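You operate a simulated robot arm through the tools that you are given. There is no shell and no other tool.

You run a simulated robot arm. Do the job below in one go: nothing can be reset, and whatever is moved stays where it is left.

## Task
Fetch the white end cap from the back board of the right bench and set it on the panel there. Put the black cup on the far end of the back board away on the bench corner by the column. Take the rubber block from the far end of the back board and put it on top of the cream small carton there. Shut the bottom table drawer. Press the suction button to switch it on. Push the blue drawer shut. Put the round brush on the bed by the grey bar. Turn the stop dial to 2. The order is free. Set down upright: end cap, black cup.

The check looks at the end state, three seconds after you hand in, the way a careful person would. Anything else that was tipped, shoved, dropped, spilled or broken makes it a failure. A push-on lid holds only when it is set on centred and level and pressed home; a screw cap is set on level and turned clockwise until tight.

## Robot
A 6-joint arm with a two-finger gripper on a trunk, on a base that drives. Base frame: it is fixed to the floor where the robot stands at the start and does not move with it; the origin is under the middle of the robot, x ahead of it, y to its left, z up; the surface under the hand at the start is at about z = 840. Lengths are in mm, angles in degrees, forces in N, time in s.
It reaches about 1298 mm from its shoulder. Its first joint turns from -149.0 to 149.0 degrees. Places, roughly: bed by the grey bar [3500, 1300, 900]; bench corner by the column (26x20 cm) [400, -760, 840]; black cup (10x6x7 cm) [400, 900, 900]; blue drawer [3700, -200, 700]; bottom table drawer [3300, 1300, 600]; end cap [500, -250, 750]; panel (19x19x2 cm) [400, -300, 800]; round brush (3x3x18 cm) [4100, -300, 1000]; rubber block (5x5x3 cm) [800, 1300, 900]; small carton [500, 750, 750]; stop dial [1700, -1100, 800]; suction button [3200, 1600, 800]. Payload 1.57 kg.
The TCP is the grasp point between the finger pads, 21 mm short of the fingertips. In the tool frame z runs along the fingers and y along their closing line. The gripper opens to 70 mm. The gripper's body begins 50 mm behind the TCP.
Orientation is that of the tool frame in the base frame, as a unit quaternion [w, x, y, z]. With the fingers straight down and closing along the base's y, the tool's x points along the base's -x, its y along +y and its z along -z.

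## Interface
- The arm moves only by the tool servo_tool. Its argument "deltas" is a list of rows, each a list of 7 numbers: the shift along the tool's x, y, z in units of 20 mm (1.0 is 20 mm), then the turn, a rotation vector about the tool's x, y, z in units of 4 degrees (1.0 is 4 degrees), then the opening in per cent of the stroke, from 0 (shut) to 100 (fully open). In form: [[x, y, z, wx, wy, wz, gripper], ...]. A call has 1 to 20 rows; each row shifts and turns the commanded pose from where the row before left it, along the tool's axes as they then stand. A call with a number of a shift or a turn outside -1 to 1 is refused whole. Rows are played at 5 a second. More than 50 mm and 8.6 degrees between two rows, or a gripper value outside its range, and nothing of the call is played. Where a pose cannot be reached the arm comes as near as it can. A force on the tool above 40 N (or 10 N above the force at the start of the call, whichever is more), or a blocked arm, ends the call early, and 0.2 s more pass. Each finger halts on what it meets, pressing with about 24 N; the grip force reading is that of the motor and also rises with nothing between the fingers. The clock runs only during rows and for 0.2 s after the last one: add rows that do not move to give the fingers time. It gives the time, the measured TCP pose, the force on the tool (base axes), the opening and the grip force at its end, in the units of the frame above (readings bear some noise), with the torque about the TCP (base axes, N m) and any sound that the robot's microphone picked up.
- Cameras (640 x 400 px; columns grow to the right, rows downward): "scene" is now at [24, 156.6, 1822.5]; the picture's right is [0.06, -1.00, 0.00], its down [-0.85, -0.05, -0.52] and it looks along [0.52, 0.03, -0.85] (base axes); focal length 239 px, centre (320, 200). "wrist" rides on the gripper at [79, 4, -81] in the tool frame; the picture's right is [-0.05, 1.00, 0.00], its down [-0.67, -0.04, -0.74] and it looks along [-0.74, -0.04, 0.67] (tool axes); focal length 256 px, centre (320, 200). There is no depth. A picture from a camera that has moved, and an enlarged one, comes with that camera's place and axes in the base frame and with its lens.
- camera(camera): a new picture of that camera. It takes no simulated time.
- raise_lower(by): slides the trunk up (or, below 0, down) by that many mm; the arm and the scene camera ride with it, the base frame stays. It gives what a move gives, with no picture.
- base_move(legs): drives the robot by 1 to 6 legs, each [ahead, turn to the left] in mm and degrees, along the robot's own axes; the way and the turn of a leg run together, so that a leg with both is an arc; at most 1500 mm and 180 degrees a leg. The arm and the cameras ride along, it lands a little off, and it stops where it bumps. It gives what a move gives.
- turn_head(pan, tilt): turns the head with the scene camera to pan (to the left, within 155 degrees either way) and tilt (down, from -29 to 69), counted from straight ahead of the robot. It gives what a move gives.
- inspect(camera, box): a new picture of the part [left, top, right, bottom] of that camera's present view, enlarged. It takes no simulated time.
- close_job(): hands the job in; it is judged then, once.

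Places have to be worked out from the pictures, the camera data and where the tool is seen. Open the gripper and draw the arm clear of the work before you hand the job in, unless the task says otherwise.

The tools are called after "Call:" as name(argument=value, ...) on one line, values as JSON. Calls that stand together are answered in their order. servo_tool: Moves the arm, as the interface text tells. Its arguments: {"type":"object","properties":{"deltas":{"type":"array","items":{"type":"array","items":{"type":"number"}}}},"required":["deltas"]} The other tools are called the same way: raise_lower (by) slides the trunk up or down; base_move (legs) drives the base; turn_head (pan, tilt) turns the head that bears the scene camera; camera (camera) takes a picture; inspect (camera, box) takes an enlarged picture of a part of a camera's view; close_job () hands the job in.

At the start:

```text
clock: 0.0
eef_pos: [780.5, 14.3, 1171.7]
tool_rot: [-0.001, -0.007, 1.0, 0.0]
contact_force: [0.5, 0.2, 0.3]
wrist_torque: [0.01, 0.0, -0.01]
finger_gap: 69.9
grasp_force: 0.0
trunk travel left (down, up): [-853.0, 117.0]
robot x, y, heading: [-2.3, -15.0, 0.2]
head pan, tilt: [3.3, 58.4]
```

scene: 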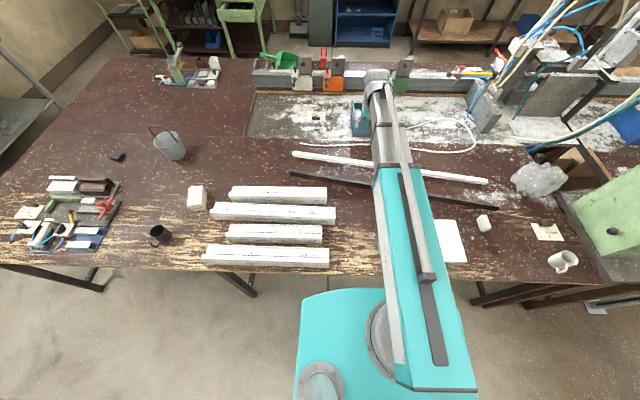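
wrist: 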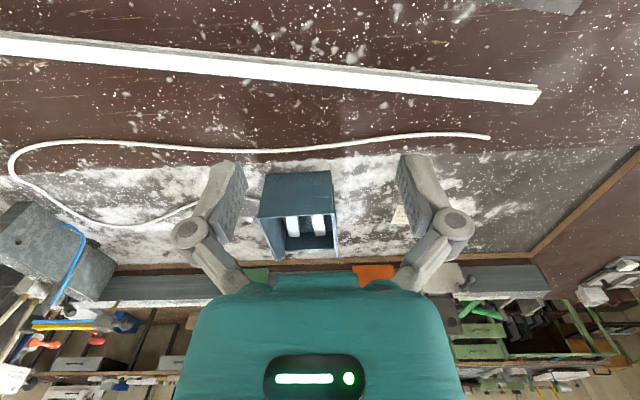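

I start by looking at the scene closely: the bench in front with the end cap, panel, black cup and carton. I take enlarged views of both sides.

Call:
inspect(camera="scene", box=[0, 120, 240, 270])

Call:
inspect(camera="scene", box=[400, 150, 640, 300])

Call:
inspect(camera="scene", box=[100, 0, 340, 150])

Call:
inspect(camera="scene", box=[400, 0, 640, 150])

```text
2.67 times, centred on (120, 195) of scene
camera zoom: at [24.0, 156.6, 1822.5], right [0.06, -1.0, 0.0], down [-0.85, -0.05, -0.52], along [0.52, 0.03, -0.85], focal length 637 px, centre (853, 213)
```

zoom: 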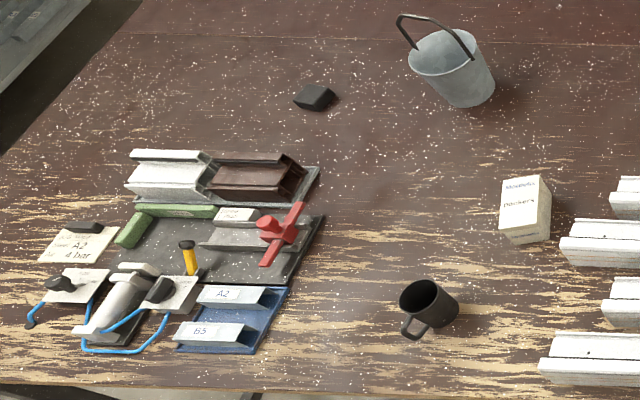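

```text
2.67 times, centred on (520, 225) of scene
camera zoom: at [24.0, 156.6, 1822.5], right [0.06, -1.0, 0.0], down [-0.85, -0.05, -0.52], along [0.52, 0.03, -0.85], focal length 637 px, centre (-213, 133)
```

zoom: 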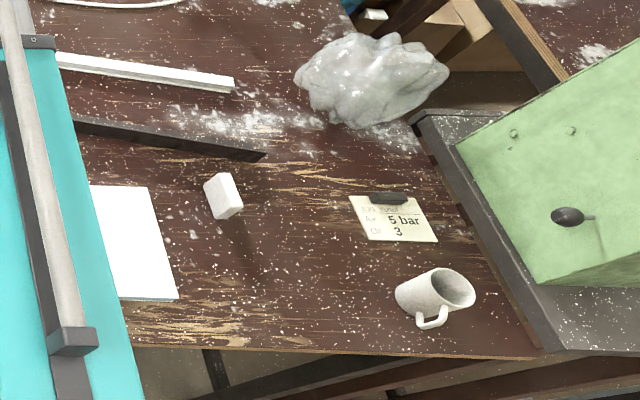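

```text
2.67 times, centred on (220, 75) of scene
camera zoom: at [24.0, 156.6, 1822.5], right [0.06, -1.0, 0.0], down [-0.85, -0.05, -0.52], along [0.52, 0.03, -0.85], focal length 637 px, centre (587, 533)
```

zoom: 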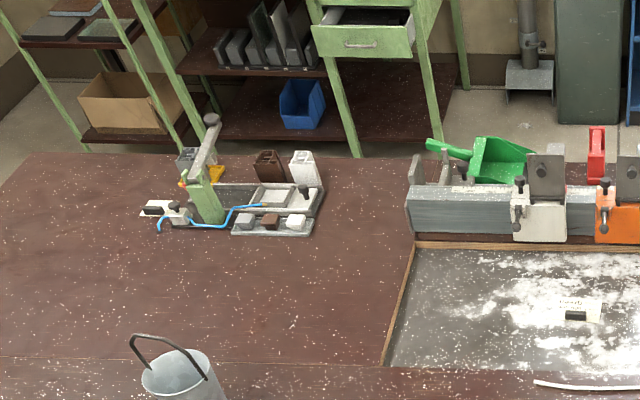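

```text
2.67 times, centred on (520, 75) of scene
camera zoom: at [24.0, 156.6, 1822.5], right [0.06, -1.0, 0.0], down [-0.85, -0.05, -0.52], along [0.52, 0.03, -0.85], focal length 637 px, centre (-213, 533)
```

zoom: 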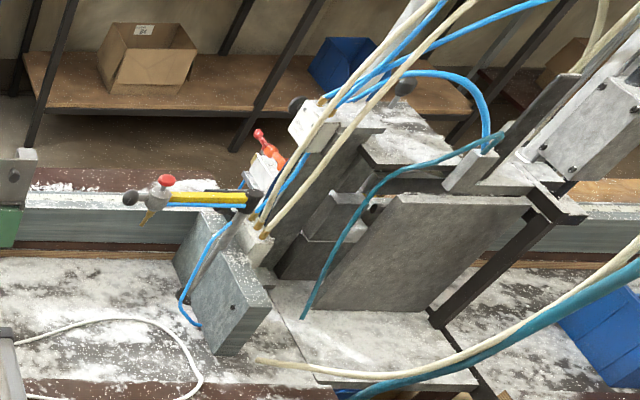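

The end cap, panel and mug are on the right, and the black cup, carton and rubber block on the left. Now I look around with the head to understand the room layout.

Call:
turn_head(pan=-60, tilt=35)

Call:
camera(camera="scene")

Call:
turn_head(pan=0, tilt=20)

Call:
camera(camera="scene")

Call:
turn_head(pan=60, tilt=30)

Call:
camera(camera="scene")

Call:
turn_head(pan=130, tilt=30)

Call:
camera(camera="scene")

Call:
turn_head(pan=-130, tilt=30)

Call:
camera(camera="scene")

```text
clock: 1.3
eef_pos: [779.2, 14.5, 1172.0]
tool_rot: [-0.001, -0.007, 1.0, 0.0]
contact_force: [-0.1, 0.3, 0.5]
wrist_torque: [0.0, 0.02, 0.04]
finger_gap: 69.9
grasp_force: 0.1
trunk travel left (down, up): [-853.0, 117.0]
robot x, y, heading: [-2.0, -15.2, -0.1]
head pan, tilt: [-60.0, 35.0]
```

```text
taken
camera scene: at [-0.3, 76.3, 1854.8], right [-0.87, -0.5, 0.0], down [-0.29, 0.5, -0.82], along [0.41, -0.71, -0.57], focal length 239 px, centre (320, 200)
```

scene: 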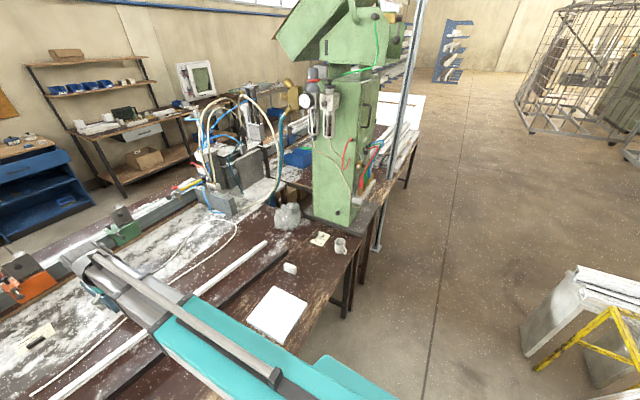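

```text
clock: 2.6
eef_pos: [779.2, 13.9, 1172.4]
tool_rot: [0.0, -0.007, 1.0, 0.0]
contact_force: [0.5, -0.7, 0.1]
wrist_torque: [-0.01, -0.04, 0.01]
finger_gap: 69.7
grasp_force: 0.0
trunk travel left (down, up): [-853.0, 117.0]
robot x, y, heading: [2.4, -13.2, -0.0]
head pan, tilt: [0.0, 20.0]
```

```text
taken
camera scene: at [48.8, 152.5, 1878.7], right [0.0, -1.0, 0.0], down [-0.34, 0.0, -0.94], along [0.94, 0.0, -0.34], focal length 239 px, centre (320, 200)
```

scene: 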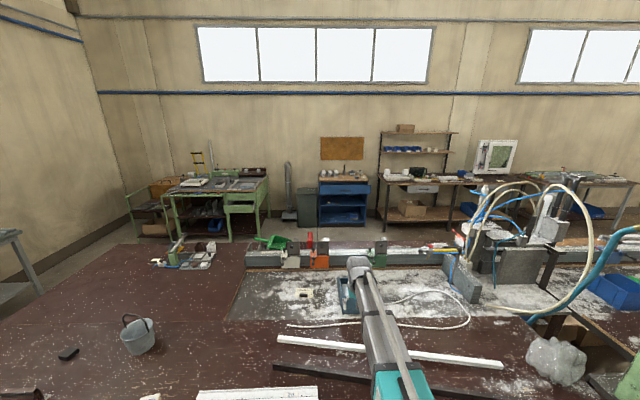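

```text
clock: 3.9
eef_pos: [779.3, 14.1, 1171.6]
tool_rot: [0.0, -0.006, 1.0, 0.001]
contact_force: [-0.4, -0.3, 0.2]
wrist_torque: [0.01, 0.03, 0.01]
finger_gap: 70.0
grasp_force: 0.0
trunk travel left (down, up): [-853.0, 117.0]
robot x, y, heading: [2.1, -16.3, -0.3]
head pan, tilt: [60.0, 30.0]
```

```text
taken
camera scene: at [1.0, 230.9, 1862.7], right [0.87, -0.5, 0.0], down [-0.25, -0.43, -0.87], along [0.43, 0.75, -0.5], focal length 239 px, centre (320, 200)
```

scene: 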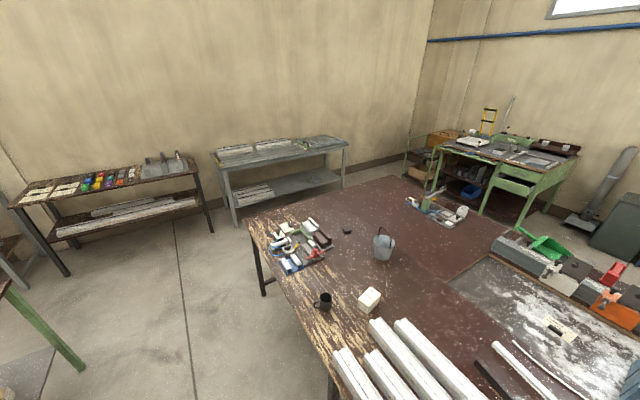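

```text
clock: 5.3
eef_pos: [778.9, 14.7, 1172.0]
tool_rot: [0.0, -0.007, 1.0, 0.0]
contact_force: [0.5, -0.7, -0.8]
wrist_torque: [0.01, -0.02, 0.0]
finger_gap: 70.1
grasp_force: 0.1
trunk travel left (down, up): [-853.0, 117.0]
robot x, y, heading: [-0.3, -17.9, 0.0]
head pan, tilt: [130.0, 30.0]
```

```text
taken
camera scene: at [-102.4, 222.1, 1862.7], right [0.77, 0.64, 0.0], down [0.32, -0.38, -0.87], along [-0.56, 0.66, -0.5], focal length 239 px, centre (320, 200)
```

scene: 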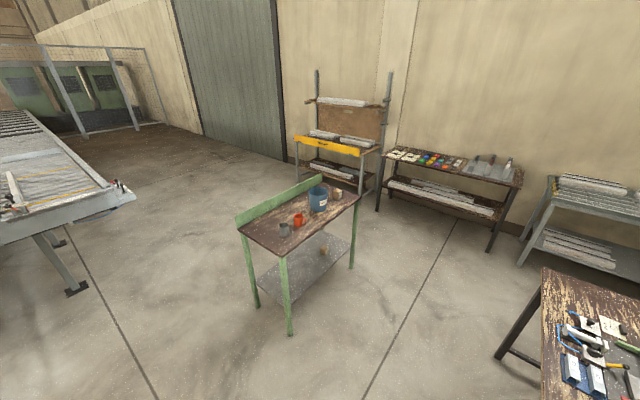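

```text
clock: 9.0
eef_pos: [779.4, 14.0, 1171.7]
tool_rot: [0.0, -0.007, 1.0, 0.001]
contact_force: [0.7, 0.7, 0.0]
wrist_torque: [0.02, 0.02, 0.0]
finger_gap: 70.2
grasp_force: 0.0
trunk travel left (down, up): [-853.0, 117.0]
robot x, y, heading: [-0.2, -17.1, -0.1]
head pan, tilt: [-130.0, 30.0]
```

```text
taken
camera scene: at [-102.5, 83.5, 1862.7], right [-0.77, 0.64, 0.0], down [0.32, 0.38, -0.87], along [-0.56, -0.66, -0.5], focal length 239 px, centre (320, 200)
```

scene: 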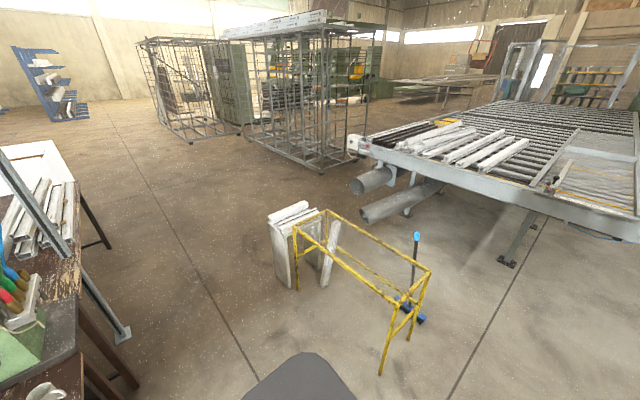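

The room is clear now: main bench in front (front edge about x = 275), and I'll have to drive around its left end later. First I swing the arm over to the right part of the bench to look at the end cap and panel with the wrist camera.

Call:
servo_tool(deltas=[[0.83, -1, 0.1, 0, 0, 0, 100], [0.83, -1, 0.1, 0, 0, 0, 100], [0.83, -1, 0.1, 0, 0, 0, 100], [0.83, -1, 0.1, 0, 0, 0, 100], [0.83, -1, 0.1, 0, 0, 0, 100], [0.83, -1, 0.1, 0, 0, 0, 100], [0.83, -1, 0.1, 0, 0, 0, 100], [0.83, -1, 0.1, 0, 0, 0, 100], [0.83, -1, 0.1, 0, 0, 0, 100], [0.83, -1, 0.1, 0, 0, 0, 100], [0.83, -1, 0.1, 0, 0, 0, 100], [0.83, -1, 0.1, 0, 0, 0, 100], [0.83, -1, 0.1, 0, 0, 0, 100], [0.83, -1, 0.1, 0, 0, 0, 100], [0.83, -1, 0.1, 0, 0, 0, 100], [0.83, -1, 0.1, 0, 0, 0, 100], [0.83, -1, 0.1, 0, 0, 0, 100], [0.83, -1, 0.1, 0, 0, 0, 100], [0.83, -1, 0.1, 0, 0, 0, 100], [0.83, -1, 0.1, 0, 0, 0, 100]])

Call:
servo_tool(deltas=[[0.83, -1, 0.3, 0, 0, 0, 100], [0.83, -1, 0.3, 0, 0, 0, 100], [0.83, -1, 0.3, 0, 0, 0, 100], [0.83, -1, 0.3, 0, 0, 0, 100], [0.83, -1, 0.3, 0, 0, 0, 100], [0, 0, 0, 0, 0, 0, 100]])

Call:
camera(camera="wrist")

Call:
turn_head(pan=-40, tilt=50)

Call:
camera(camera="scene")

```text
clock: 13.2
eef_pos: [454.0, -391.9, 1173.0]
tool_rot: [0.0, -0.007, 1.0, 0.0]
contact_force: [0.5, -0.4, -0.4]
wrist_torque: [0.0, -0.05, 0.02]
finger_gap: 70.0
grasp_force: 0.0
out of reach, approached as far as the arm can: row 2, 4, 6, 8, 10, 12, 14, 16, 18, 19
trunk travel left (down, up): [-853.0, 117.0]
robot x, y, heading: [-1.6, -18.9, 0.0]
head pan, tilt: [-130.0, 30.0]
```

```text
clock: 14.6
eef_pos: [370.0, -491.6, 1172.2]
tool_rot: [0.0, -0.007, 1.0, 0.0]
contact_force: [-0.2, -0.1, -0.6]
wrist_torque: [0.03, -0.02, 0.01]
finger_gap: 69.7
grasp_force: 0.2
out of reach, approached as far as the arm can: row 1, 2, 3, 4, 5
trunk travel left (down, up): [-853.0, 117.0]
robot x, y, heading: [-0.1, -15.3, -0.1]
head pan, tilt: [-130.0, 30.0]
```

```text
taken
camera wrist: at [289.9, -488.8, 1253.8], right [0.04, 1.0, 0.0], down [0.67, -0.03, 0.74], along [0.74, -0.03, -0.67], focal length 256 px, centre (320, 200)
```

wrist: 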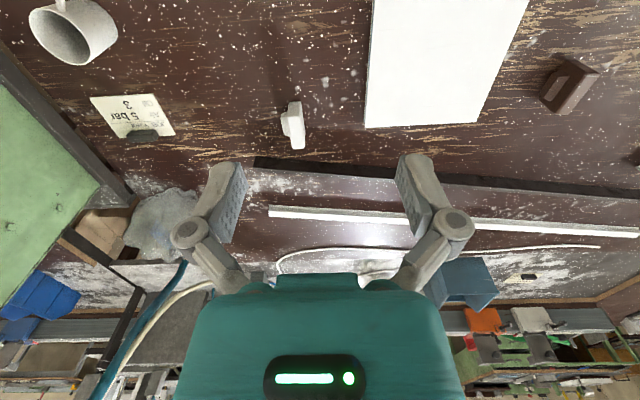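

```text
clock: 16.2
eef_pos: [370.6, -493.7, 1171.6]
tool_rot: [0.0, -0.007, 1.0, 0.0]
contact_force: [-0.4, 0.2, 0.4]
wrist_torque: [-0.01, 0.01, 0.01]
finger_gap: 69.9
grasp_force: 0.3
trunk travel left (down, up): [-853.0, 117.0]
robot x, y, heading: [-2.1, -17.8, -0.3]
head pan, tilt: [-40.0, 50.0]
```

```text
taken
camera scene: at [14.3, 103.0, 1833.1], right [-0.64, -0.76, 0.0], down [-0.59, 0.49, -0.64], along [0.49, -0.41, -0.77], focal length 239 px, centre (320, 200)
```

scene: 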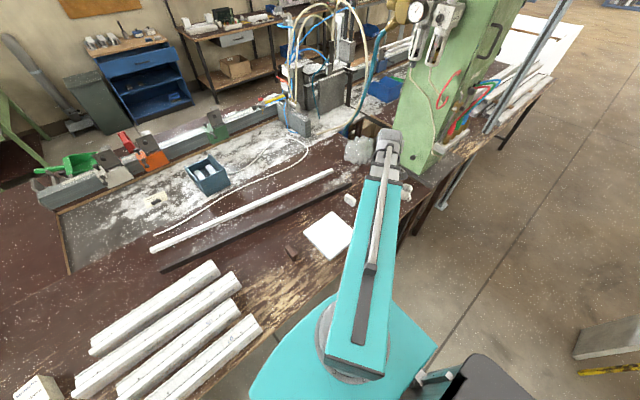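

The white end cap (with a brown one as a distractor nearby) stands right of the panel. The arm couldn't descend at this trunk height, so I lower the trunk 170 mm.

Call:
raise_lower(by=-170)

Call:
camera(camera="wrist")

Call:
camera(camera="scene")

```text
clock: 18.1
eef_pos: [369.6, -493.0, 1002.0]
tool_rot: [0.0, -0.007, 1.0, 0.0]
contact_force: [1.1, -0.1, -0.9]
wrist_torque: [0.06, 0.0, -0.01]
finger_gap: 70.0
grasp_force: 0.0
trunk travel left (down, up): [-683.0, 287.0]
robot x, y, heading: [2.4, -12.9, -0.1]
head pan, tilt: [-40.0, 50.0]
```

```text
taken
camera wrist: at [290.0, -488.6, 1083.9], right [0.04, 1.0, 0.0], down [0.67, -0.03, 0.74], along [0.74, -0.03, -0.67], focal length 256 px, centre (320, 200)
```

wrist: 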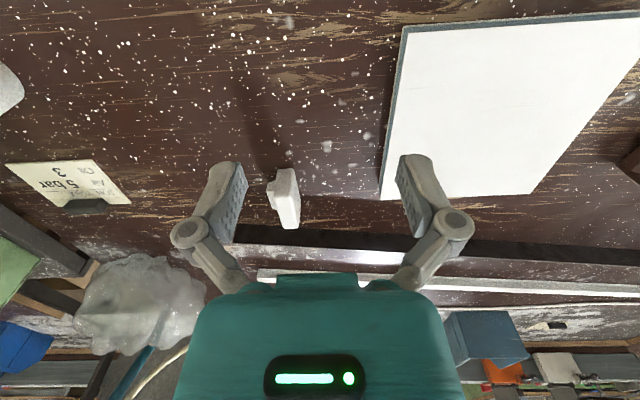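

```text
taken
camera scene: at [14.3, 103.1, 1663.2], right [-0.64, -0.77, 0.0], down [-0.59, 0.49, -0.64], along [0.49, -0.41, -0.77], focal length 239 px, centre (320, 200)
```

scene: 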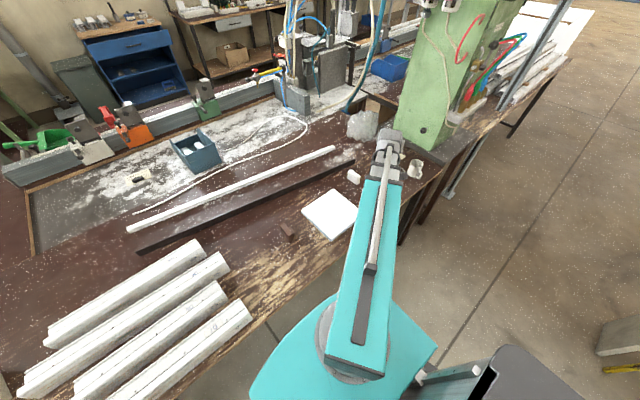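

The view is good. I zoom in on the end cap to see its shape and angle.

Call:
inspect(camera="wrist", box=[220, 120, 380, 220])

Call:
inspect(camera="scene", box=[280, 120, 440, 240])

Call:
inspect(camera="wrist", box=[0, 0, 640, 260])

```text
4.00 times, centred on (300, 170) of wrist
camera zoom: at [290.0, -488.6, 1083.9], right [0.04, 1.0, 0.0], down [0.67, -0.03, 0.74], along [0.74, -0.03, -0.67], focal length 1024 px, centre (400, 320)
```

zoom: 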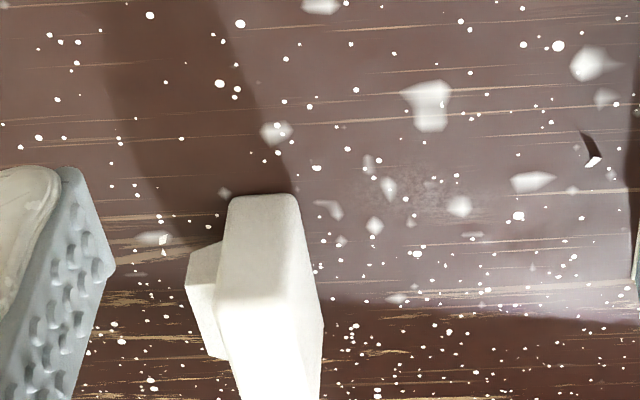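

```text
3.33 times, centred on (360, 180) of scene
camera zoom: at [14.3, 103.1, 1663.2], right [-0.64, -0.77, 0.0], down [-0.59, 0.49, -0.64], along [0.49, -0.41, -0.77], focal length 796 px, centre (187, 267)
```

zoom: 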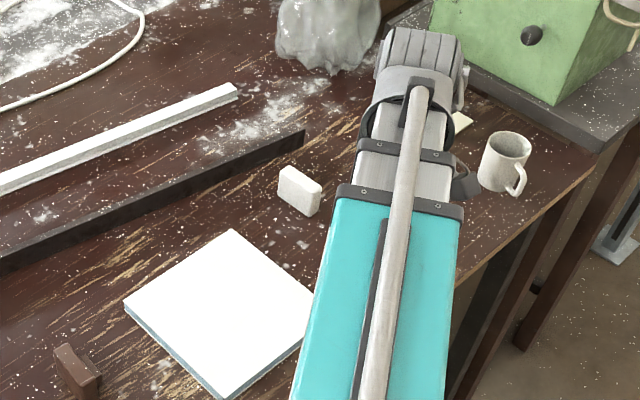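

```text
1.00 times, centred on (320, 130) of wrist (not enlarged: the box is as wide or as high as the picture)
camera zoom: at [290.0, -488.6, 1083.9], right [0.04, 1.0, 0.0], down [0.67, -0.03, 0.74], along [0.74, -0.03, -0.67], focal length 256 px, centre (320, 270)
```

zoom: 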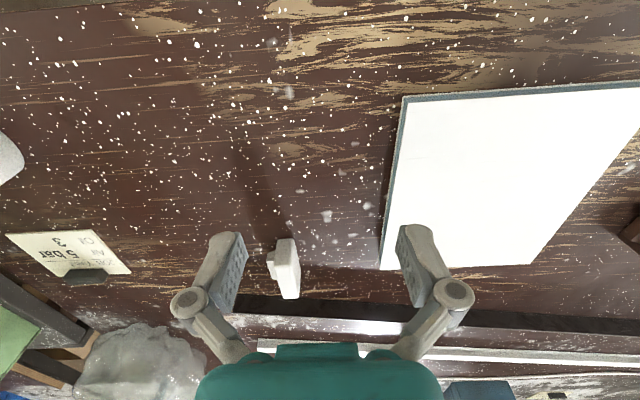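

The cap is an upright plate at about x 500–563, y −562 to −529 (with plug), top ≈ 885; the panel is centred near (444, −329). I move over the cap first, then test descending.

Call:
servo_tool(deltas=[[-0.9, -0.29, 0, 0, 0, 0, 100], [-0.9, -0.29, 0, 0, 0, 0, 100], [-0.9, -0.29, 0, 0, 0, 0, 100], [-0.9, -0.29, 0, 0, 0, 0, 100], [-0.9, -0.29, 0, 0, 0, 0, 100], [-0.9, -0.29, 0, 0, 0, 0, 100], [-0.9, -0.29, 0, 0, 0, 0, 100], [-0.9, -0.29, 0, 0, 0, 0, 100], [-0.9, -0.29, 0, 0, 0, 0, 100], [0, 0, 0.5, 0, 0, 0, 100], [0, 0, 0.5, 0, 0, 0, 100], [0, 0, 0.5, 0, 0, 0, 100], [0, 0, 0.5, 0, 0, 0, 100]])

Call:
camera(camera="wrist")

```text
clock: 20.9
eef_pos: [533.7, -541.7, 1001.7]
tool_rot: [0.0, -0.007, 1.0, 0.0]
contact_force: [-0.3, 0.3, -0.4]
wrist_torque: [-0.02, -0.02, 0.04]
finger_gap: 69.9
grasp_force: 0.0
out of reach, approached as far as the arm can: row 10, 11, 12, 13
trunk travel left (down, up): [-683.0, 287.0]
robot x, y, heading: [0.5, -16.0, -0.1]
head pan, tilt: [-40.0, 50.0]
```

```text
taken
camera wrist: at [453.4, -538.3, 1083.8], right [0.04, 1.0, 0.0], down [0.67, -0.03, 0.74], along [0.74, -0.03, -0.67], focal length 256 px, centre (320, 200)
```

wrist: 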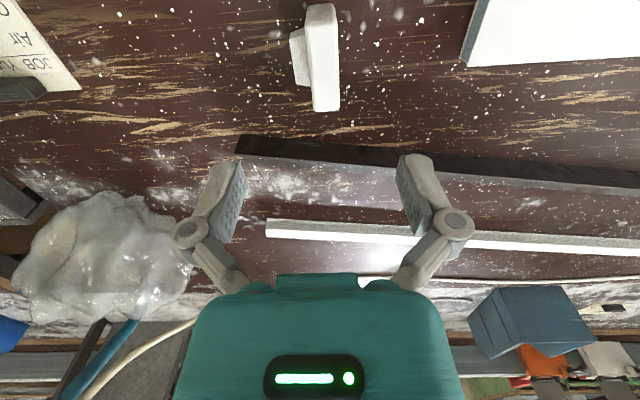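

The servo can't change height in this posture; the trunk does it. The TCP is centred over the cap (plate+plug y −563…−525), so I lower the trunk 130 mm.

Call:
raise_lower(by=-130)

Call:
camera(camera="wrist")

Call:
inspect(camera="scene", box=[280, 100, 440, 220])

```text
clock: 22.5
eef_pos: [533.5, -543.0, 872.2]
tool_rot: [0.0, -0.007, 1.0, 0.0]
contact_force: [0.1, -0.3, -0.2]
wrist_torque: [0.0, 0.01, 0.03]
finger_gap: 70.1
grasp_force: 0.0
trunk travel left (down, up): [-553.0, 417.0]
robot x, y, heading: [-2.4, -16.0, -0.1]
head pan, tilt: [-40.0, 50.0]
```

```text
taken
camera wrist: at [453.3, -538.3, 953.8], right [0.04, 1.0, 0.0], down [0.67, -0.03, 0.74], along [0.74, -0.03, -0.67], focal length 256 px, centre (320, 200)
```

wrist: 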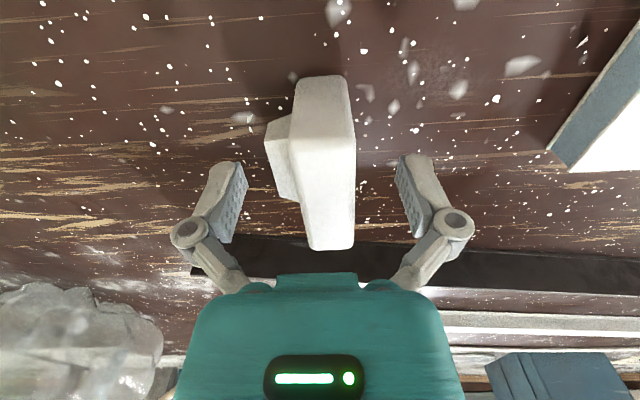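

```text
3.33 times, centred on (360, 160) of scene
camera zoom: at [14.4, 103.1, 1533.2], right [-0.64, -0.77, 0.0], down [-0.59, 0.49, -0.64], along [0.49, -0.41, -0.77], focal length 796 px, centre (187, 333)
```

zoom: 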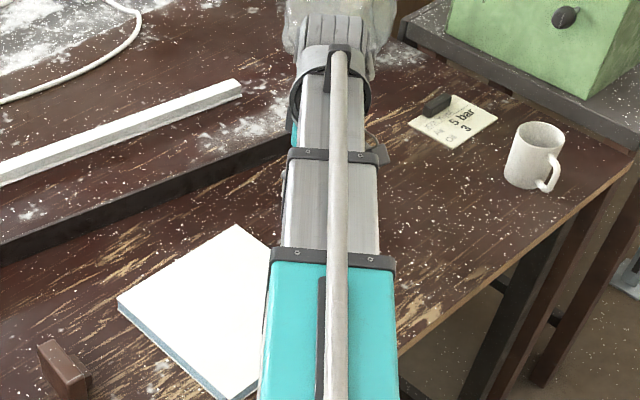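

The cap sits between the fingers, slightly toward −y; I shift 4 mm and close.

Call:
servo_tool(deltas=[[0, -0.2, 0, 0, 0, 0, 100], [0, 0, 0, 0, 0, 0, 100], [0, 0, 0, 0, 0, 0, 0], [0, 0, 0, 0, 0, 0, 0], [0, 0, 0, 0, 0, 0, 0], [0, 0, 0, 0, 0, 0, 0], [0, 0, 0, 0, 0, 0, 0], [0, 0, 0, 0, 0, 0, 0]])

Call:
camera(camera="wrist")

```text
clock: 24.3
eef_pos: [532.7, -545.9, 873.0]
tool_rot: [0.0, -0.006, 1.0, 0.0]
contact_force: [0.3, -0.5, 2.9]
wrist_torque: [0.01, 0.01, 0.03]
finger_gap: 34.8
grasp_force: 23.8
trunk travel left (down, up): [-553.0, 417.0]
robot x, y, heading: [1.2, -14.9, 0.0]
head pan, tilt: [-40.0, 50.0]
```

```text
taken
camera wrist: at [453.4, -541.9, 953.9], right [0.04, 1.0, 0.0], down [0.67, -0.03, 0.74], along [0.74, -0.03, -0.67], focal length 256 px, centre (320, 200)
```

wrist: 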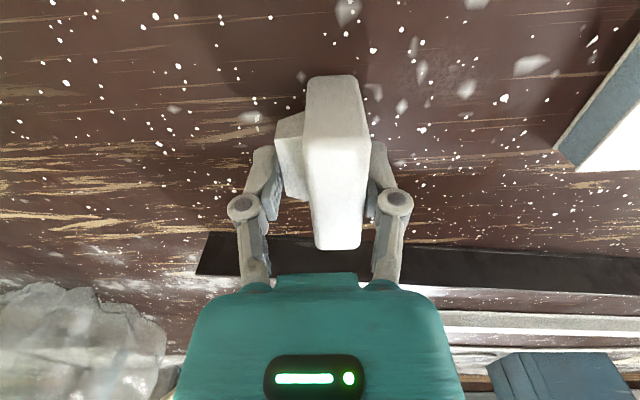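

Gripped at 34.8 mm. I lift and carry it over the panel centre at (444, −329).

Call:
raise_lower(by=80)

Call:
servo_tool(deltas=[[0.4, 0.98, 0, 0, 0, 0, 0], [0.4, 0.98, 0, 0, 0, 0, 0], [0.4, 0.98, 0, 0, 0, 0, 0], [0.4, 0.98, 0, 0, 0, 0, 0], [0.4, 0.98, 0, 0, 0, 0, 0], [0.4, 0.98, 0, 0, 0, 0, 0], [0.4, 0.98, 0, 0, 0, 0, 0], [0.4, 0.98, 0, 0, 0, 0, 0], [0.4, 0.98, 0, 0, 0, 0, 0], [0.4, 0.98, 0, 0, 0, 0, 0], [0.4, 0.98, 0, 0, 0, 0, 0], [0, 0, 0, 0, 0, 0, 0]])

Call:
camera(camera="wrist")

```text
clock: 25.5
eef_pos: [533.4, -547.0, 950.5]
tool_rot: [0.0, -0.006, 1.0, 0.0]
contact_force: [0.2, -0.3, -0.5]
wrist_torque: [-0.01, -0.01, -0.02]
finger_gap: 34.8
grasp_force: 23.8
trunk travel left (down, up): [-633.0, 337.0]
robot x, y, heading: [3.2, -17.3, 0.2]
head pan, tilt: [-40.0, 50.0]
```

```text
clock: 28.1
eef_pos: [442.5, -331.5, 953.1]
tool_rot: [0.0, -0.006, 1.0, 0.0]
contact_force: [-0.6, 0.3, -0.6]
wrist_torque: [-0.05, 0.01, 0.02]
finger_gap: 34.9
grasp_force: 24.2
trunk travel left (down, up): [-633.0, 337.0]
robot x, y, heading: [4.8, -16.2, -0.1]
head pan, tilt: [-40.0, 50.0]
```

```text
taken
camera wrist: at [361.6, -327.5, 1033.9], right [0.04, 1.0, 0.0], down [0.67, -0.03, 0.74], along [0.74, -0.03, -0.67], focal length 256 px, centre (320, 200)
```

wrist: 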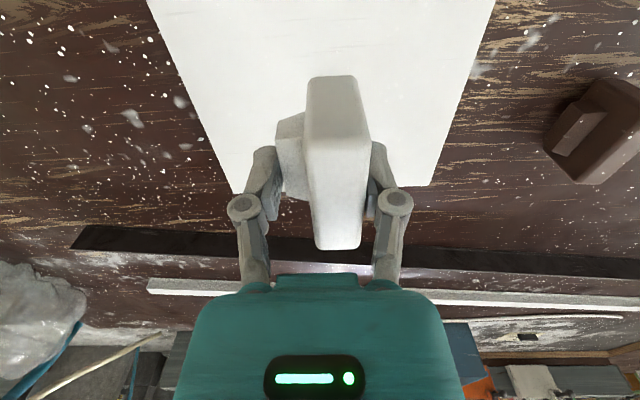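

It's over the panel centre. I lower in steps toward contact (expected TCP ≈ 892).

Call:
raise_lower(by=-52)

Call:
camera(camera="wrist")

Call:
raise_lower(by=-4)

Call:
raise_lower(by=-3)

```text
clock: 29.0
eef_pos: [441.6, -331.4, 899.2]
tool_rot: [0.0, -0.007, 1.0, 0.0]
contact_force: [-0.5, -0.6, -0.4]
wrist_torque: [0.02, 0.02, 0.01]
finger_gap: 35.2
grasp_force: 24.2
trunk travel left (down, up): [-581.0, 389.0]
robot x, y, heading: [-0.6, -22.6, -0.1]
head pan, tilt: [-40.0, 50.0]
```

```text
taken
camera wrist: at [361.6, -327.8, 981.8], right [0.04, 1.0, 0.0], down [0.67, -0.03, 0.74], along [0.74, -0.03, -0.67], focal length 256 px, centre (320, 200)
```

wrist: 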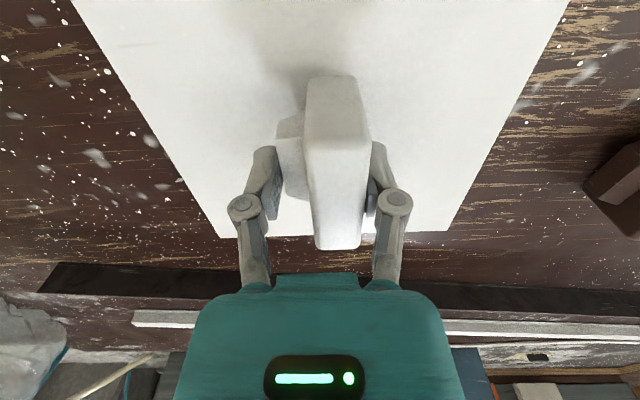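

```text
clock: 29.6
eef_pos: [440.9, -332.1, 896.5]
tool_rot: [0.001, -0.008, 1.0, 0.0]
contact_force: [-0.6, 0.5, 0.6]
wrist_torque: [0.0, 0.02, 0.01]
finger_gap: 35.1
grasp_force: 24.6
trunk travel left (down, up): [-577.0, 393.0]
robot x, y, heading: [-1.2, -18.5, -0.0]
head pan, tilt: [-40.0, 50.0]
```

```text
clock: 30.1
eef_pos: [441.6, -331.5, 892.8]
tool_rot: [0.0, -0.007, 1.0, -0.001]
contact_force: [0.4, -0.1, -0.9]
wrist_torque: [-0.02, -0.02, -0.03]
finger_gap: 35.1
grasp_force: 24.0
trunk travel left (down, up): [-574.0, 396.0]
robot x, y, heading: [-3.1, -20.8, 0.1]
head pan, tilt: [-40.0, 50.0]
```

No contact yet; I continue in small steps.

Call:
raise_lower(by=-2)

Call:
raise_lower(by=-2)

Call:
raise_lower(by=-2)

```text
clock: 30.6
eef_pos: [441.2, -331.8, 891.9]
tool_rot: [0.001, -0.007, 1.0, 0.0]
contact_force: [2.6, -1.9, 15.9]
wrist_torque: [-0.03, -0.01, -0.03]
finger_gap: 35.1
grasp_force: 24.0
trunk travel left (down, up): [-572.0, 398.0]
robot x, y, heading: [-1.1, -16.7, 0.1]
head pan, tilt: [-40.0, 50.0]
```

```text
clock: 31.1
eef_pos: [441.4, -331.3, 889.8]
tool_rot: [0.0, -0.006, 1.0, 0.0]
contact_force: [0.1, -1.6, 12.3]
wrist_torque: [-0.02, -0.03, 0.0]
finger_gap: 34.9
grasp_force: 23.7
trunk travel left (down, up): [-570.0, 400.0]
robot x, y, heading: [2.2, -11.7, -0.4]
head pan, tilt: [-40.0, 50.0]
```

```text
clock: 31.6
eef_pos: [440.5, -333.0, 887.3]
tool_rot: [0.0, -0.007, 1.0, 0.0]
contact_force: [1.4, -2.1, 12.9]
wrist_torque: [0.01, -0.02, -0.01]
finger_gap: 35.1
grasp_force: 24.3
trunk travel left (down, up): [-568.0, 402.0]
robot x, y, heading: [0.2, -16.2, -0.0]
head pan, tilt: [-40.0, 50.0]
```

Contact was made at TCP ≈ 892 and the cap is seated. I open the gripper and raise.

Call:
servo_tool(deltas=[[0, 0, 0, 0, 0, 0, 100], [0, 0, 0, 0, 0, 0, 100], [0, 0, 0, 0, 0, 0, 100], [0, 0, 0, 0, 0, 0, 100], [0, 0, 0, 0, 0, 0, 100]])

Call:
raise_lower(by=150)

Call:
camera(camera="wrist")

Call:
camera(camera="scene")

```text
clock: 32.8
eef_pos: [441.1, -331.8, 887.9]
tool_rot: [0.0, -0.006, 1.0, 0.0]
contact_force: [-1.1, -0.8, 0.0]
wrist_torque: [-0.02, 0.0, 0.02]
finger_gap: 69.9
grasp_force: 0.1
trunk travel left (down, up): [-568.0, 402.0]
robot x, y, heading: [4.9, -15.9, -0.3]
head pan, tilt: [-40.0, 50.0]
```

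```text
clock: 34.6
eef_pos: [443.2, -332.0, 1035.5]
tool_rot: [0.0, -0.007, 1.0, 0.0]
contact_force: [0.0, 0.5, 0.1]
wrist_torque: [0.03, 0.0, 0.0]
finger_gap: 70.1
grasp_force: 0.0
trunk travel left (down, up): [-718.0, 252.0]
robot x, y, heading: [-4.9, -17.2, 0.2]
head pan, tilt: [-40.0, 50.0]
```

```text
taken
camera wrist: at [361.7, -327.8, 1118.8], right [0.04, 1.0, 0.0], down [0.67, -0.03, 0.74], along [0.74, -0.03, -0.67], focal length 256 px, centre (320, 200)
```

wrist: 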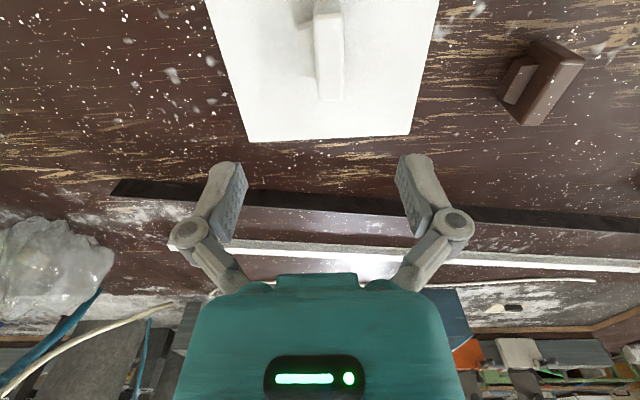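

```text
taken
camera scene: at [14.4, 103.1, 1698.1], right [-0.64, -0.77, 0.0], down [-0.59, 0.49, -0.64], along [0.49, -0.41, -0.77], focal length 239 px, centre (320, 200)
```

scene: 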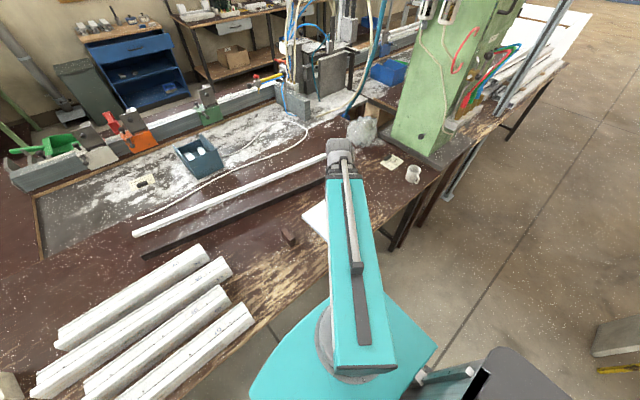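

The end cap stands on the panel. Next I swing the arm to the left, toward the black cup at about (403, 889), keeping high above the bench items.

Call:
servo_tool(deltas=[[0.19, 1, 0, 0, 0, 0, 100], [0.19, 1, 0, 0, 0, 0, 100], [0.19, 1, 0, 0, 0, 0, 100], [0.19, 1, 0, 0, 0, 0, 100], [0.19, 1, 0, 0, 0, 0, 100], [0.19, 1, 0, 0, 0, 0, 100], [0.19, 1, 0, 0, 0, 0, 100], [0.19, 1, 0, 0, 0, 0, 100], [0.19, 1, 0, 0, 0, 0, 100], [0.19, 1, 0, 0, 0, 0, 100], [0.19, 1, 0, 0, 0, 0, 100], [0.19, 1, 0, 0, 0, 0, 100], [0.19, 1, 0, 0, 0, 0, 100], [0.19, 1, 0, 0, 0, 0, 100], [0.19, 1, 0, 0, 0, 0, 100], [0.19, 1, 0, 0, 0, 0, 100], [0.19, 1, 0, 0, 0, 0, 100], [0.19, 1, 0, 0, 0, 0, 100], [0.19, 1, 0, 0, 0, 0, 100], [0.19, 1, 0, 0, 0, 0, 100]])

Call:
servo_tool(deltas=[[0.19, 1, 0, 0, 0, 0, 100], [0.19, 1, 0, 0, 0, 0, 100], [0.19, 1, 0, 0, 0, 0, 100], [0.19, 1, 0, 0, 0, 0, 100], [0.19, 1, 0, 0, 0, 0, 100], [0.19, 1, 0, 0, 0, 0, 100], [0.19, 1, 0, 0, 0, 0, 100], [0.19, 1, 0, 0, 0, 0, 100], [0.19, 1, 0, 0, 0, 0, 100], [0.19, 1, 0, 0, 0, 0, 100], [0.19, 1, 0, 0, 0, 0, 100], [0.19, 1, 0, 0, 0, 0, 100], [0.19, 1, 0, 0, 0, 0, 100], [0.19, 1, 0, 0, 0, 0, 100], [0.19, 1, 0, 0, 0, 0, 100], [0.19, 1, 0, 0, 0, 0, 100], [0.19, 1, 0, 0, 0, 0, 100], [0.19, 1, 0, 0, 0, 0, 100], [0.19, 1, 0, 0, 0, 0, 100], [0.19, 1, 0, 0, 0, 0, 100]])

Call:
turn_head(pan=45, tilt=50)

Call:
camera(camera="scene")

Call:
camera(camera="wrist")

```text
clock: 38.8
eef_pos: [536.4, -5.0, 1037.3]
tool_rot: [-0.002, -0.006, 1.0, 0.001]
contact_force: [-0.5, 0.6, 0.3]
wrist_torque: [-0.04, -0.02, -0.03]
finger_gap: 69.9
grasp_force: 0.1
out of reach, approached as far as the arm can: row 2, 3, 4, 5, 6, 7, 8, 9, 10, 11, 12, 13, 14, 15, 16, 17, 18, 19, 20
trunk travel left (down, up): [-718.0, 252.0]
robot x, y, heading: [-1.9, -16.0, -0.1]
head pan, tilt: [-40.0, 50.0]
```

```text
clock: 43.0
eef_pos: [461.8, 395.5, 1037.6]
tool_rot: [0.0, -0.007, 1.0, 0.0]
contact_force: [0.4, -0.2, -0.1]
wrist_torque: [-0.01, 0.02, -0.01]
finger_gap: 70.1
grasp_force: 0.0
out of reach, approached as far as the arm can: row 1, 3
trunk travel left (down, up): [-718.0, 252.0]
robot x, y, heading: [-2.4, -18.1, -0.1]
head pan, tilt: [-40.0, 50.0]
```

```text
clock: 44.6
eef_pos: [461.5, 395.1, 1036.6]
tool_rot: [0.0, -0.007, 1.0, 0.0]
contact_force: [-0.2, -0.6, 0.2]
wrist_torque: [0.02, -0.01, 0.0]
finger_gap: 70.0
grasp_force: 0.0
trunk travel left (down, up): [-718.0, 252.0]
robot x, y, heading: [1.0, -20.1, 0.0]
head pan, tilt: [45.0, 50.0]
```

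```text
taken
camera scene: at [10.0, 207.1, 1698.1], right [0.71, -0.71, 0.0], down [-0.54, -0.54, -0.64], along [0.46, 0.45, -0.77], focal length 239 px, centre (320, 200)
```

scene: 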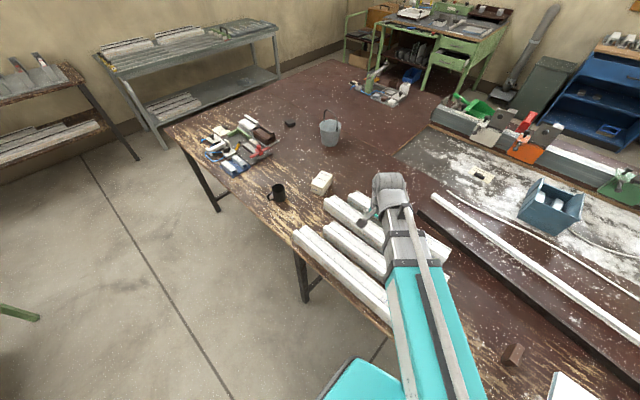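

```text
taken
camera wrist: at [381.3, 399.2, 1118.8], right [0.04, 1.0, 0.0], down [0.67, -0.03, 0.74], along [0.74, -0.03, -0.67], focal length 256 px, centre (320, 200)
```

wrist: 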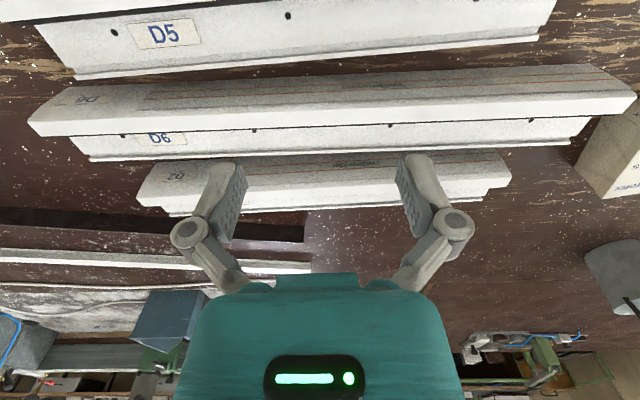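

The arm's minimum radius is about 540 mm. I continue toward the cup.

Call:
servo_tool(deltas=[[0.45, 1, 0, 0, 0, 0, 100], [0.45, 1, 0, 0, 0, 0, 100], [0.45, 1, 0, 0, 0, 0, 100], [0.45, 1, 0, 0, 0, 0, 100], [0.45, 1, 0, 0, 0, 0, 100], [0.45, 1, 0, 0, 0, 0, 100], [0.45, 1, 0, 0, 0, 0, 100], [0.45, 1, 0, 0, 0, 0, 100], [0.45, 1, 0, 0, 0, 0, 100], [0.45, 1, 0, 0, 0, 0, 100], [0.45, 1, 0, 0, 0, 0, 100], [0.45, 1, 0, 0, 0, 0, 100], [0.45, 1, 0, 0, 0, 0, 100], [0.45, 1, 0, 0, 0, 0, 100], [0.45, 1, 0, 0, 0, 0, 100], [0.45, 1, 0, 0, 0, 0, 100], [0.45, 1, 0, 0, 0, 0, 100], [0.45, 1, 0, 0, 0, 0, 100], [0.45, 1, 0, 0, 0, 0, 100], [0.45, 1, 0, 0, 0, 0, 100]])

Call:
servo_tool(deltas=[[0.45, 1, 0, 0, 0, 0, 100], [0.45, 1, 0, 0, 0, 0, 100], [0.45, 1, 0, 0, 0, 0, 100], [0.45, 1, 0, 0, 0, 0, 100], [0.45, 0.7, 0, 0, 0, 0, 100], [0, 0, 0, 0, 0, 0, 100]])

Call:
camera(camera="wrist")

Call:
inspect(camera="scene", box=[190, 90, 390, 220])

```text
clock: 48.8
eef_pos: [277.7, 793.4, 1037.8]
tool_rot: [0.0, -0.007, 1.0, 0.0]
contact_force: [0.0, 0.2, 0.1]
wrist_torque: [-0.02, -0.02, 0.01]
finger_gap: 69.9
grasp_force: 0.1
trunk travel left (down, up): [-718.0, 252.0]
robot x, y, heading: [-2.0, -18.8, 0.0]
head pan, tilt: [45.0, 50.0]
```

```text
clock: 50.2
eef_pos: [231.4, 886.4, 1036.8]
tool_rot: [0.0, -0.006, 1.0, 0.0]
contact_force: [-0.6, 0.6, -0.1]
wrist_torque: [0.0, 0.02, -0.03]
finger_gap: 69.9
grasp_force: 0.1
trunk travel left (down, up): [-718.0, 252.0]
robot x, y, heading: [-2.7, -17.7, -0.0]
head pan, tilt: [45.0, 50.0]
```

```text
taken
camera wrist: at [151.8, 890.1, 1118.7], right [0.04, 1.0, 0.0], down [0.67, -0.03, 0.74], along [0.74, -0.03, -0.67], focal length 256 px, centre (320, 200)
```

wrist: 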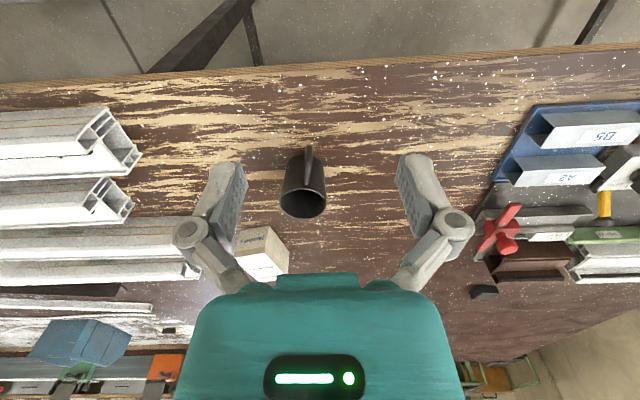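

```text
3.08 times, centred on (290, 155) of scene
camera zoom: at [9.8, 207.2, 1698.1], right [0.71, -0.71, 0.0], down [-0.54, -0.54, -0.64], along [0.46, 0.45, -0.77], focal length 735 px, centre (412, 338)
```

zoom: 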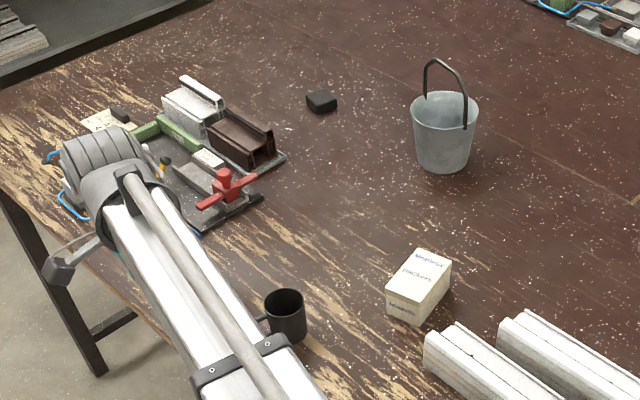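

The cup's handle points toward −x, so a grip across y fits around the body. I zoom to measure it.

Call:
inspect(camera="wrist", box=[240, 130, 400, 230])

```text
4.00 times, centred on (320, 180) of wrist
camera zoom: at [151.8, 890.1, 1118.7], right [0.04, 1.0, 0.0], down [0.67, -0.03, 0.74], along [0.74, -0.03, -0.67], focal length 1024 px, centre (320, 280)
```

zoom: 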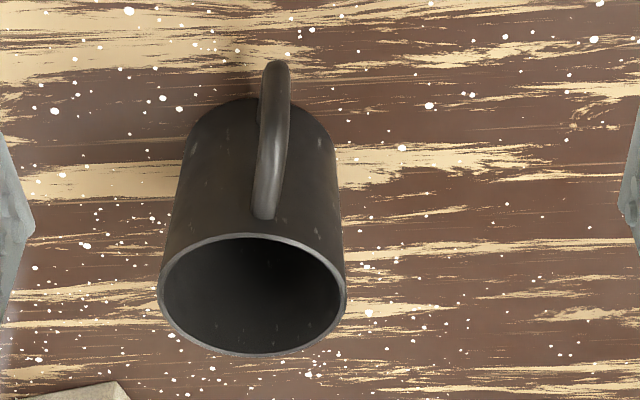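

Cup centre is about (390, 859), rim Ø58, height ~70. I position the TCP over it.

Call:
servo_tool(deltas=[[-0.99, -0.17, 0, 0, 0, 0, 100], [-0.99, -0.17, 0, 0, 0, 0, 100], [-0.99, -0.17, 0, 0, 0, 0, 100], [-0.99, -0.17, 0, 0, 0, 0, 100], [-0.99, -0.17, 0, 0, 0, 0, 100], [-0.99, -0.17, 0, 0, 0, 0, 100], [-0.99, -0.17, 0, 0, 0, 0, 100], [-0.99, -0.17, 0, 0, 0, 0, 100], [0, 0, 0, 0, 0, 0, 100]])

Call:
raise_lower(by=-80)

Call:
camera(camera="wrist")

```text
clock: 52.2
eef_pos: [390.6, 862.6, 1037.8]
tool_rot: [0.0, -0.007, 1.0, 0.0]
contact_force: [-0.7, 0.1, 0.1]
wrist_torque: [0.01, 0.04, -0.03]
finger_gap: 70.2
grasp_force: 0.1
trunk travel left (down, up): [-718.0, 252.0]
robot x, y, heading: [1.0, -13.8, 0.2]
head pan, tilt: [45.0, 50.0]
```

```text
clock: 53.4
eef_pos: [390.7, 861.7, 956.2]
tool_rot: [0.0, -0.006, 1.0, 0.0]
contact_force: [-0.3, -0.8, -0.6]
wrist_torque: [0.01, 0.01, -0.01]
finger_gap: 70.1
grasp_force: 0.1
trunk travel left (down, up): [-638.0, 332.0]
robot x, y, heading: [-0.9, -18.1, 0.0]
head pan, tilt: [45.0, 50.0]
```

```text
taken
camera wrist: at [310.6, 865.7, 1038.9], right [0.04, 1.0, 0.0], down [0.67, -0.03, 0.74], along [0.74, -0.03, -0.67], focal length 256 px, centre (320, 200)
```

wrist: 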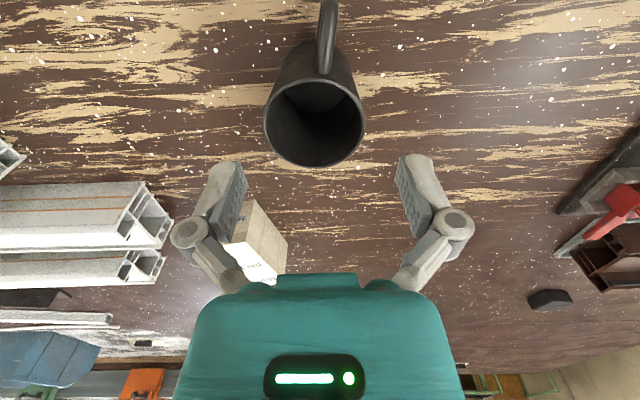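

Cup centre reads (386, 860). I trim by a couple of mm and lower partway for a check.

Call:
servo_tool(deltas=[[0.1, -0.1, 0, 0, 0, 0, 100], [0, 0, 0, 0, 0, 0, 100]])

Call:
raise_lower(by=-22)

Call:
camera(camera="wrist")

```text
clock: 54.0
eef_pos: [387.9, 859.9, 957.3]
tool_rot: [0.0, -0.007, 1.0, 0.0]
contact_force: [0.4, -0.5, -0.4]
wrist_torque: [0.04, 0.01, 0.03]
finger_gap: 69.8
grasp_force: 0.1
trunk travel left (down, up): [-638.0, 332.0]
robot x, y, heading: [-0.7, -16.2, -0.0]
head pan, tilt: [45.0, 50.0]
```

```text
clock: 54.6
eef_pos: [387.9, 860.6, 933.7]
tool_rot: [0.0, -0.007, 1.0, 0.001]
contact_force: [-0.5, -0.1, -0.1]
wrist_torque: [0.01, 0.02, 0.04]
finger_gap: 70.1
grasp_force: 0.0
trunk travel left (down, up): [-616.0, 354.0]
robot x, y, heading: [0.5, -17.5, -0.1]
head pan, tilt: [45.0, 50.0]
```

```text
taken
camera wrist: at [308.6, 863.8, 1016.8], right [0.04, 1.0, 0.0], down [0.67, -0.03, 0.74], along [0.74, -0.03, -0.67], focal length 256 px, centre (320, 200)
```

wrist: 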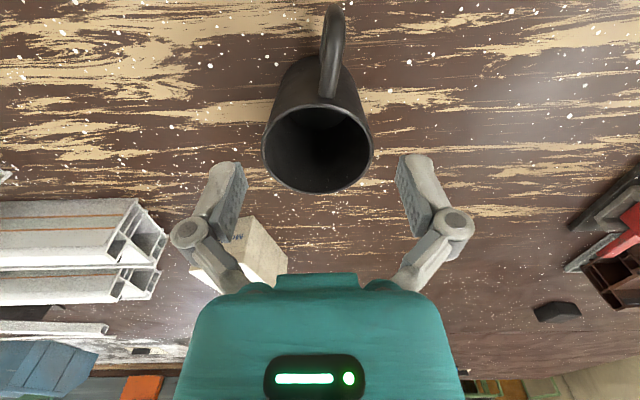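

The fingers straddle the rim symmetrically. I lower 48 mm and close.

Call:
raise_lower(by=-48)

Call:
servo_tool(deltas=[[0, 0, 0, 0, 0, 0, 100], [0, 0, 0, 0, 0, 0, 0], [0, 0, 0, 0, 0, 0, 0], [0, 0, 0, 0, 0, 0, 0], [0, 0, 0, 0, 0, 0, 0], [0, 0, 0, 0, 0, 0, 0]])

Call:
camera(camera="wrist")

```text
clock: 55.5
eef_pos: [388.4, 858.9, 887.1]
tool_rot: [0.001, -0.007, 1.0, 0.0]
contact_force: [-0.1, 0.0, 0.0]
wrist_torque: [-0.01, -0.02, -0.01]
finger_gap: 69.8
grasp_force: 0.1
trunk travel left (down, up): [-568.0, 402.0]
robot x, y, heading: [-1.1, -19.7, -0.3]
head pan, tilt: [45.0, 50.0]
```

```text
clock: 56.9
eef_pos: [389.3, 858.9, 887.1]
tool_rot: [0.0, -0.007, 1.0, 0.0]
contact_force: [-0.4, 0.3, 4.3]
wrist_torque: [0.05, -0.05, 0.04]
finger_gap: 54.5
grasp_force: 24.0
trunk travel left (down, up): [-568.0, 402.0]
robot x, y, heading: [-1.2, -14.1, -0.1]
head pan, tilt: [45.0, 50.0]
```

```text
taken
camera wrist: at [308.5, 863.6, 969.1], right [0.04, 1.0, 0.0], down [0.67, -0.03, 0.74], along [0.74, -0.03, -0.67], focal length 256 px, centre (320, 200)
```

wrist: 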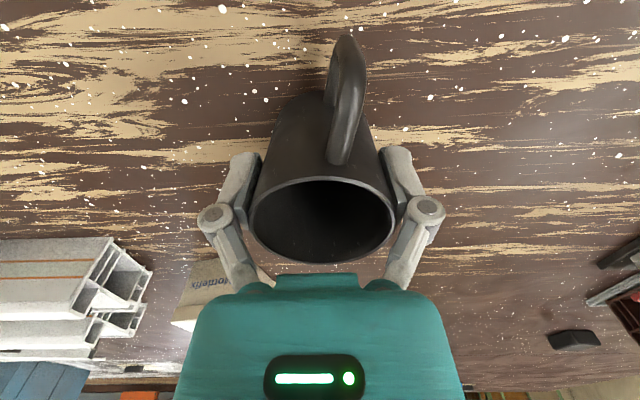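

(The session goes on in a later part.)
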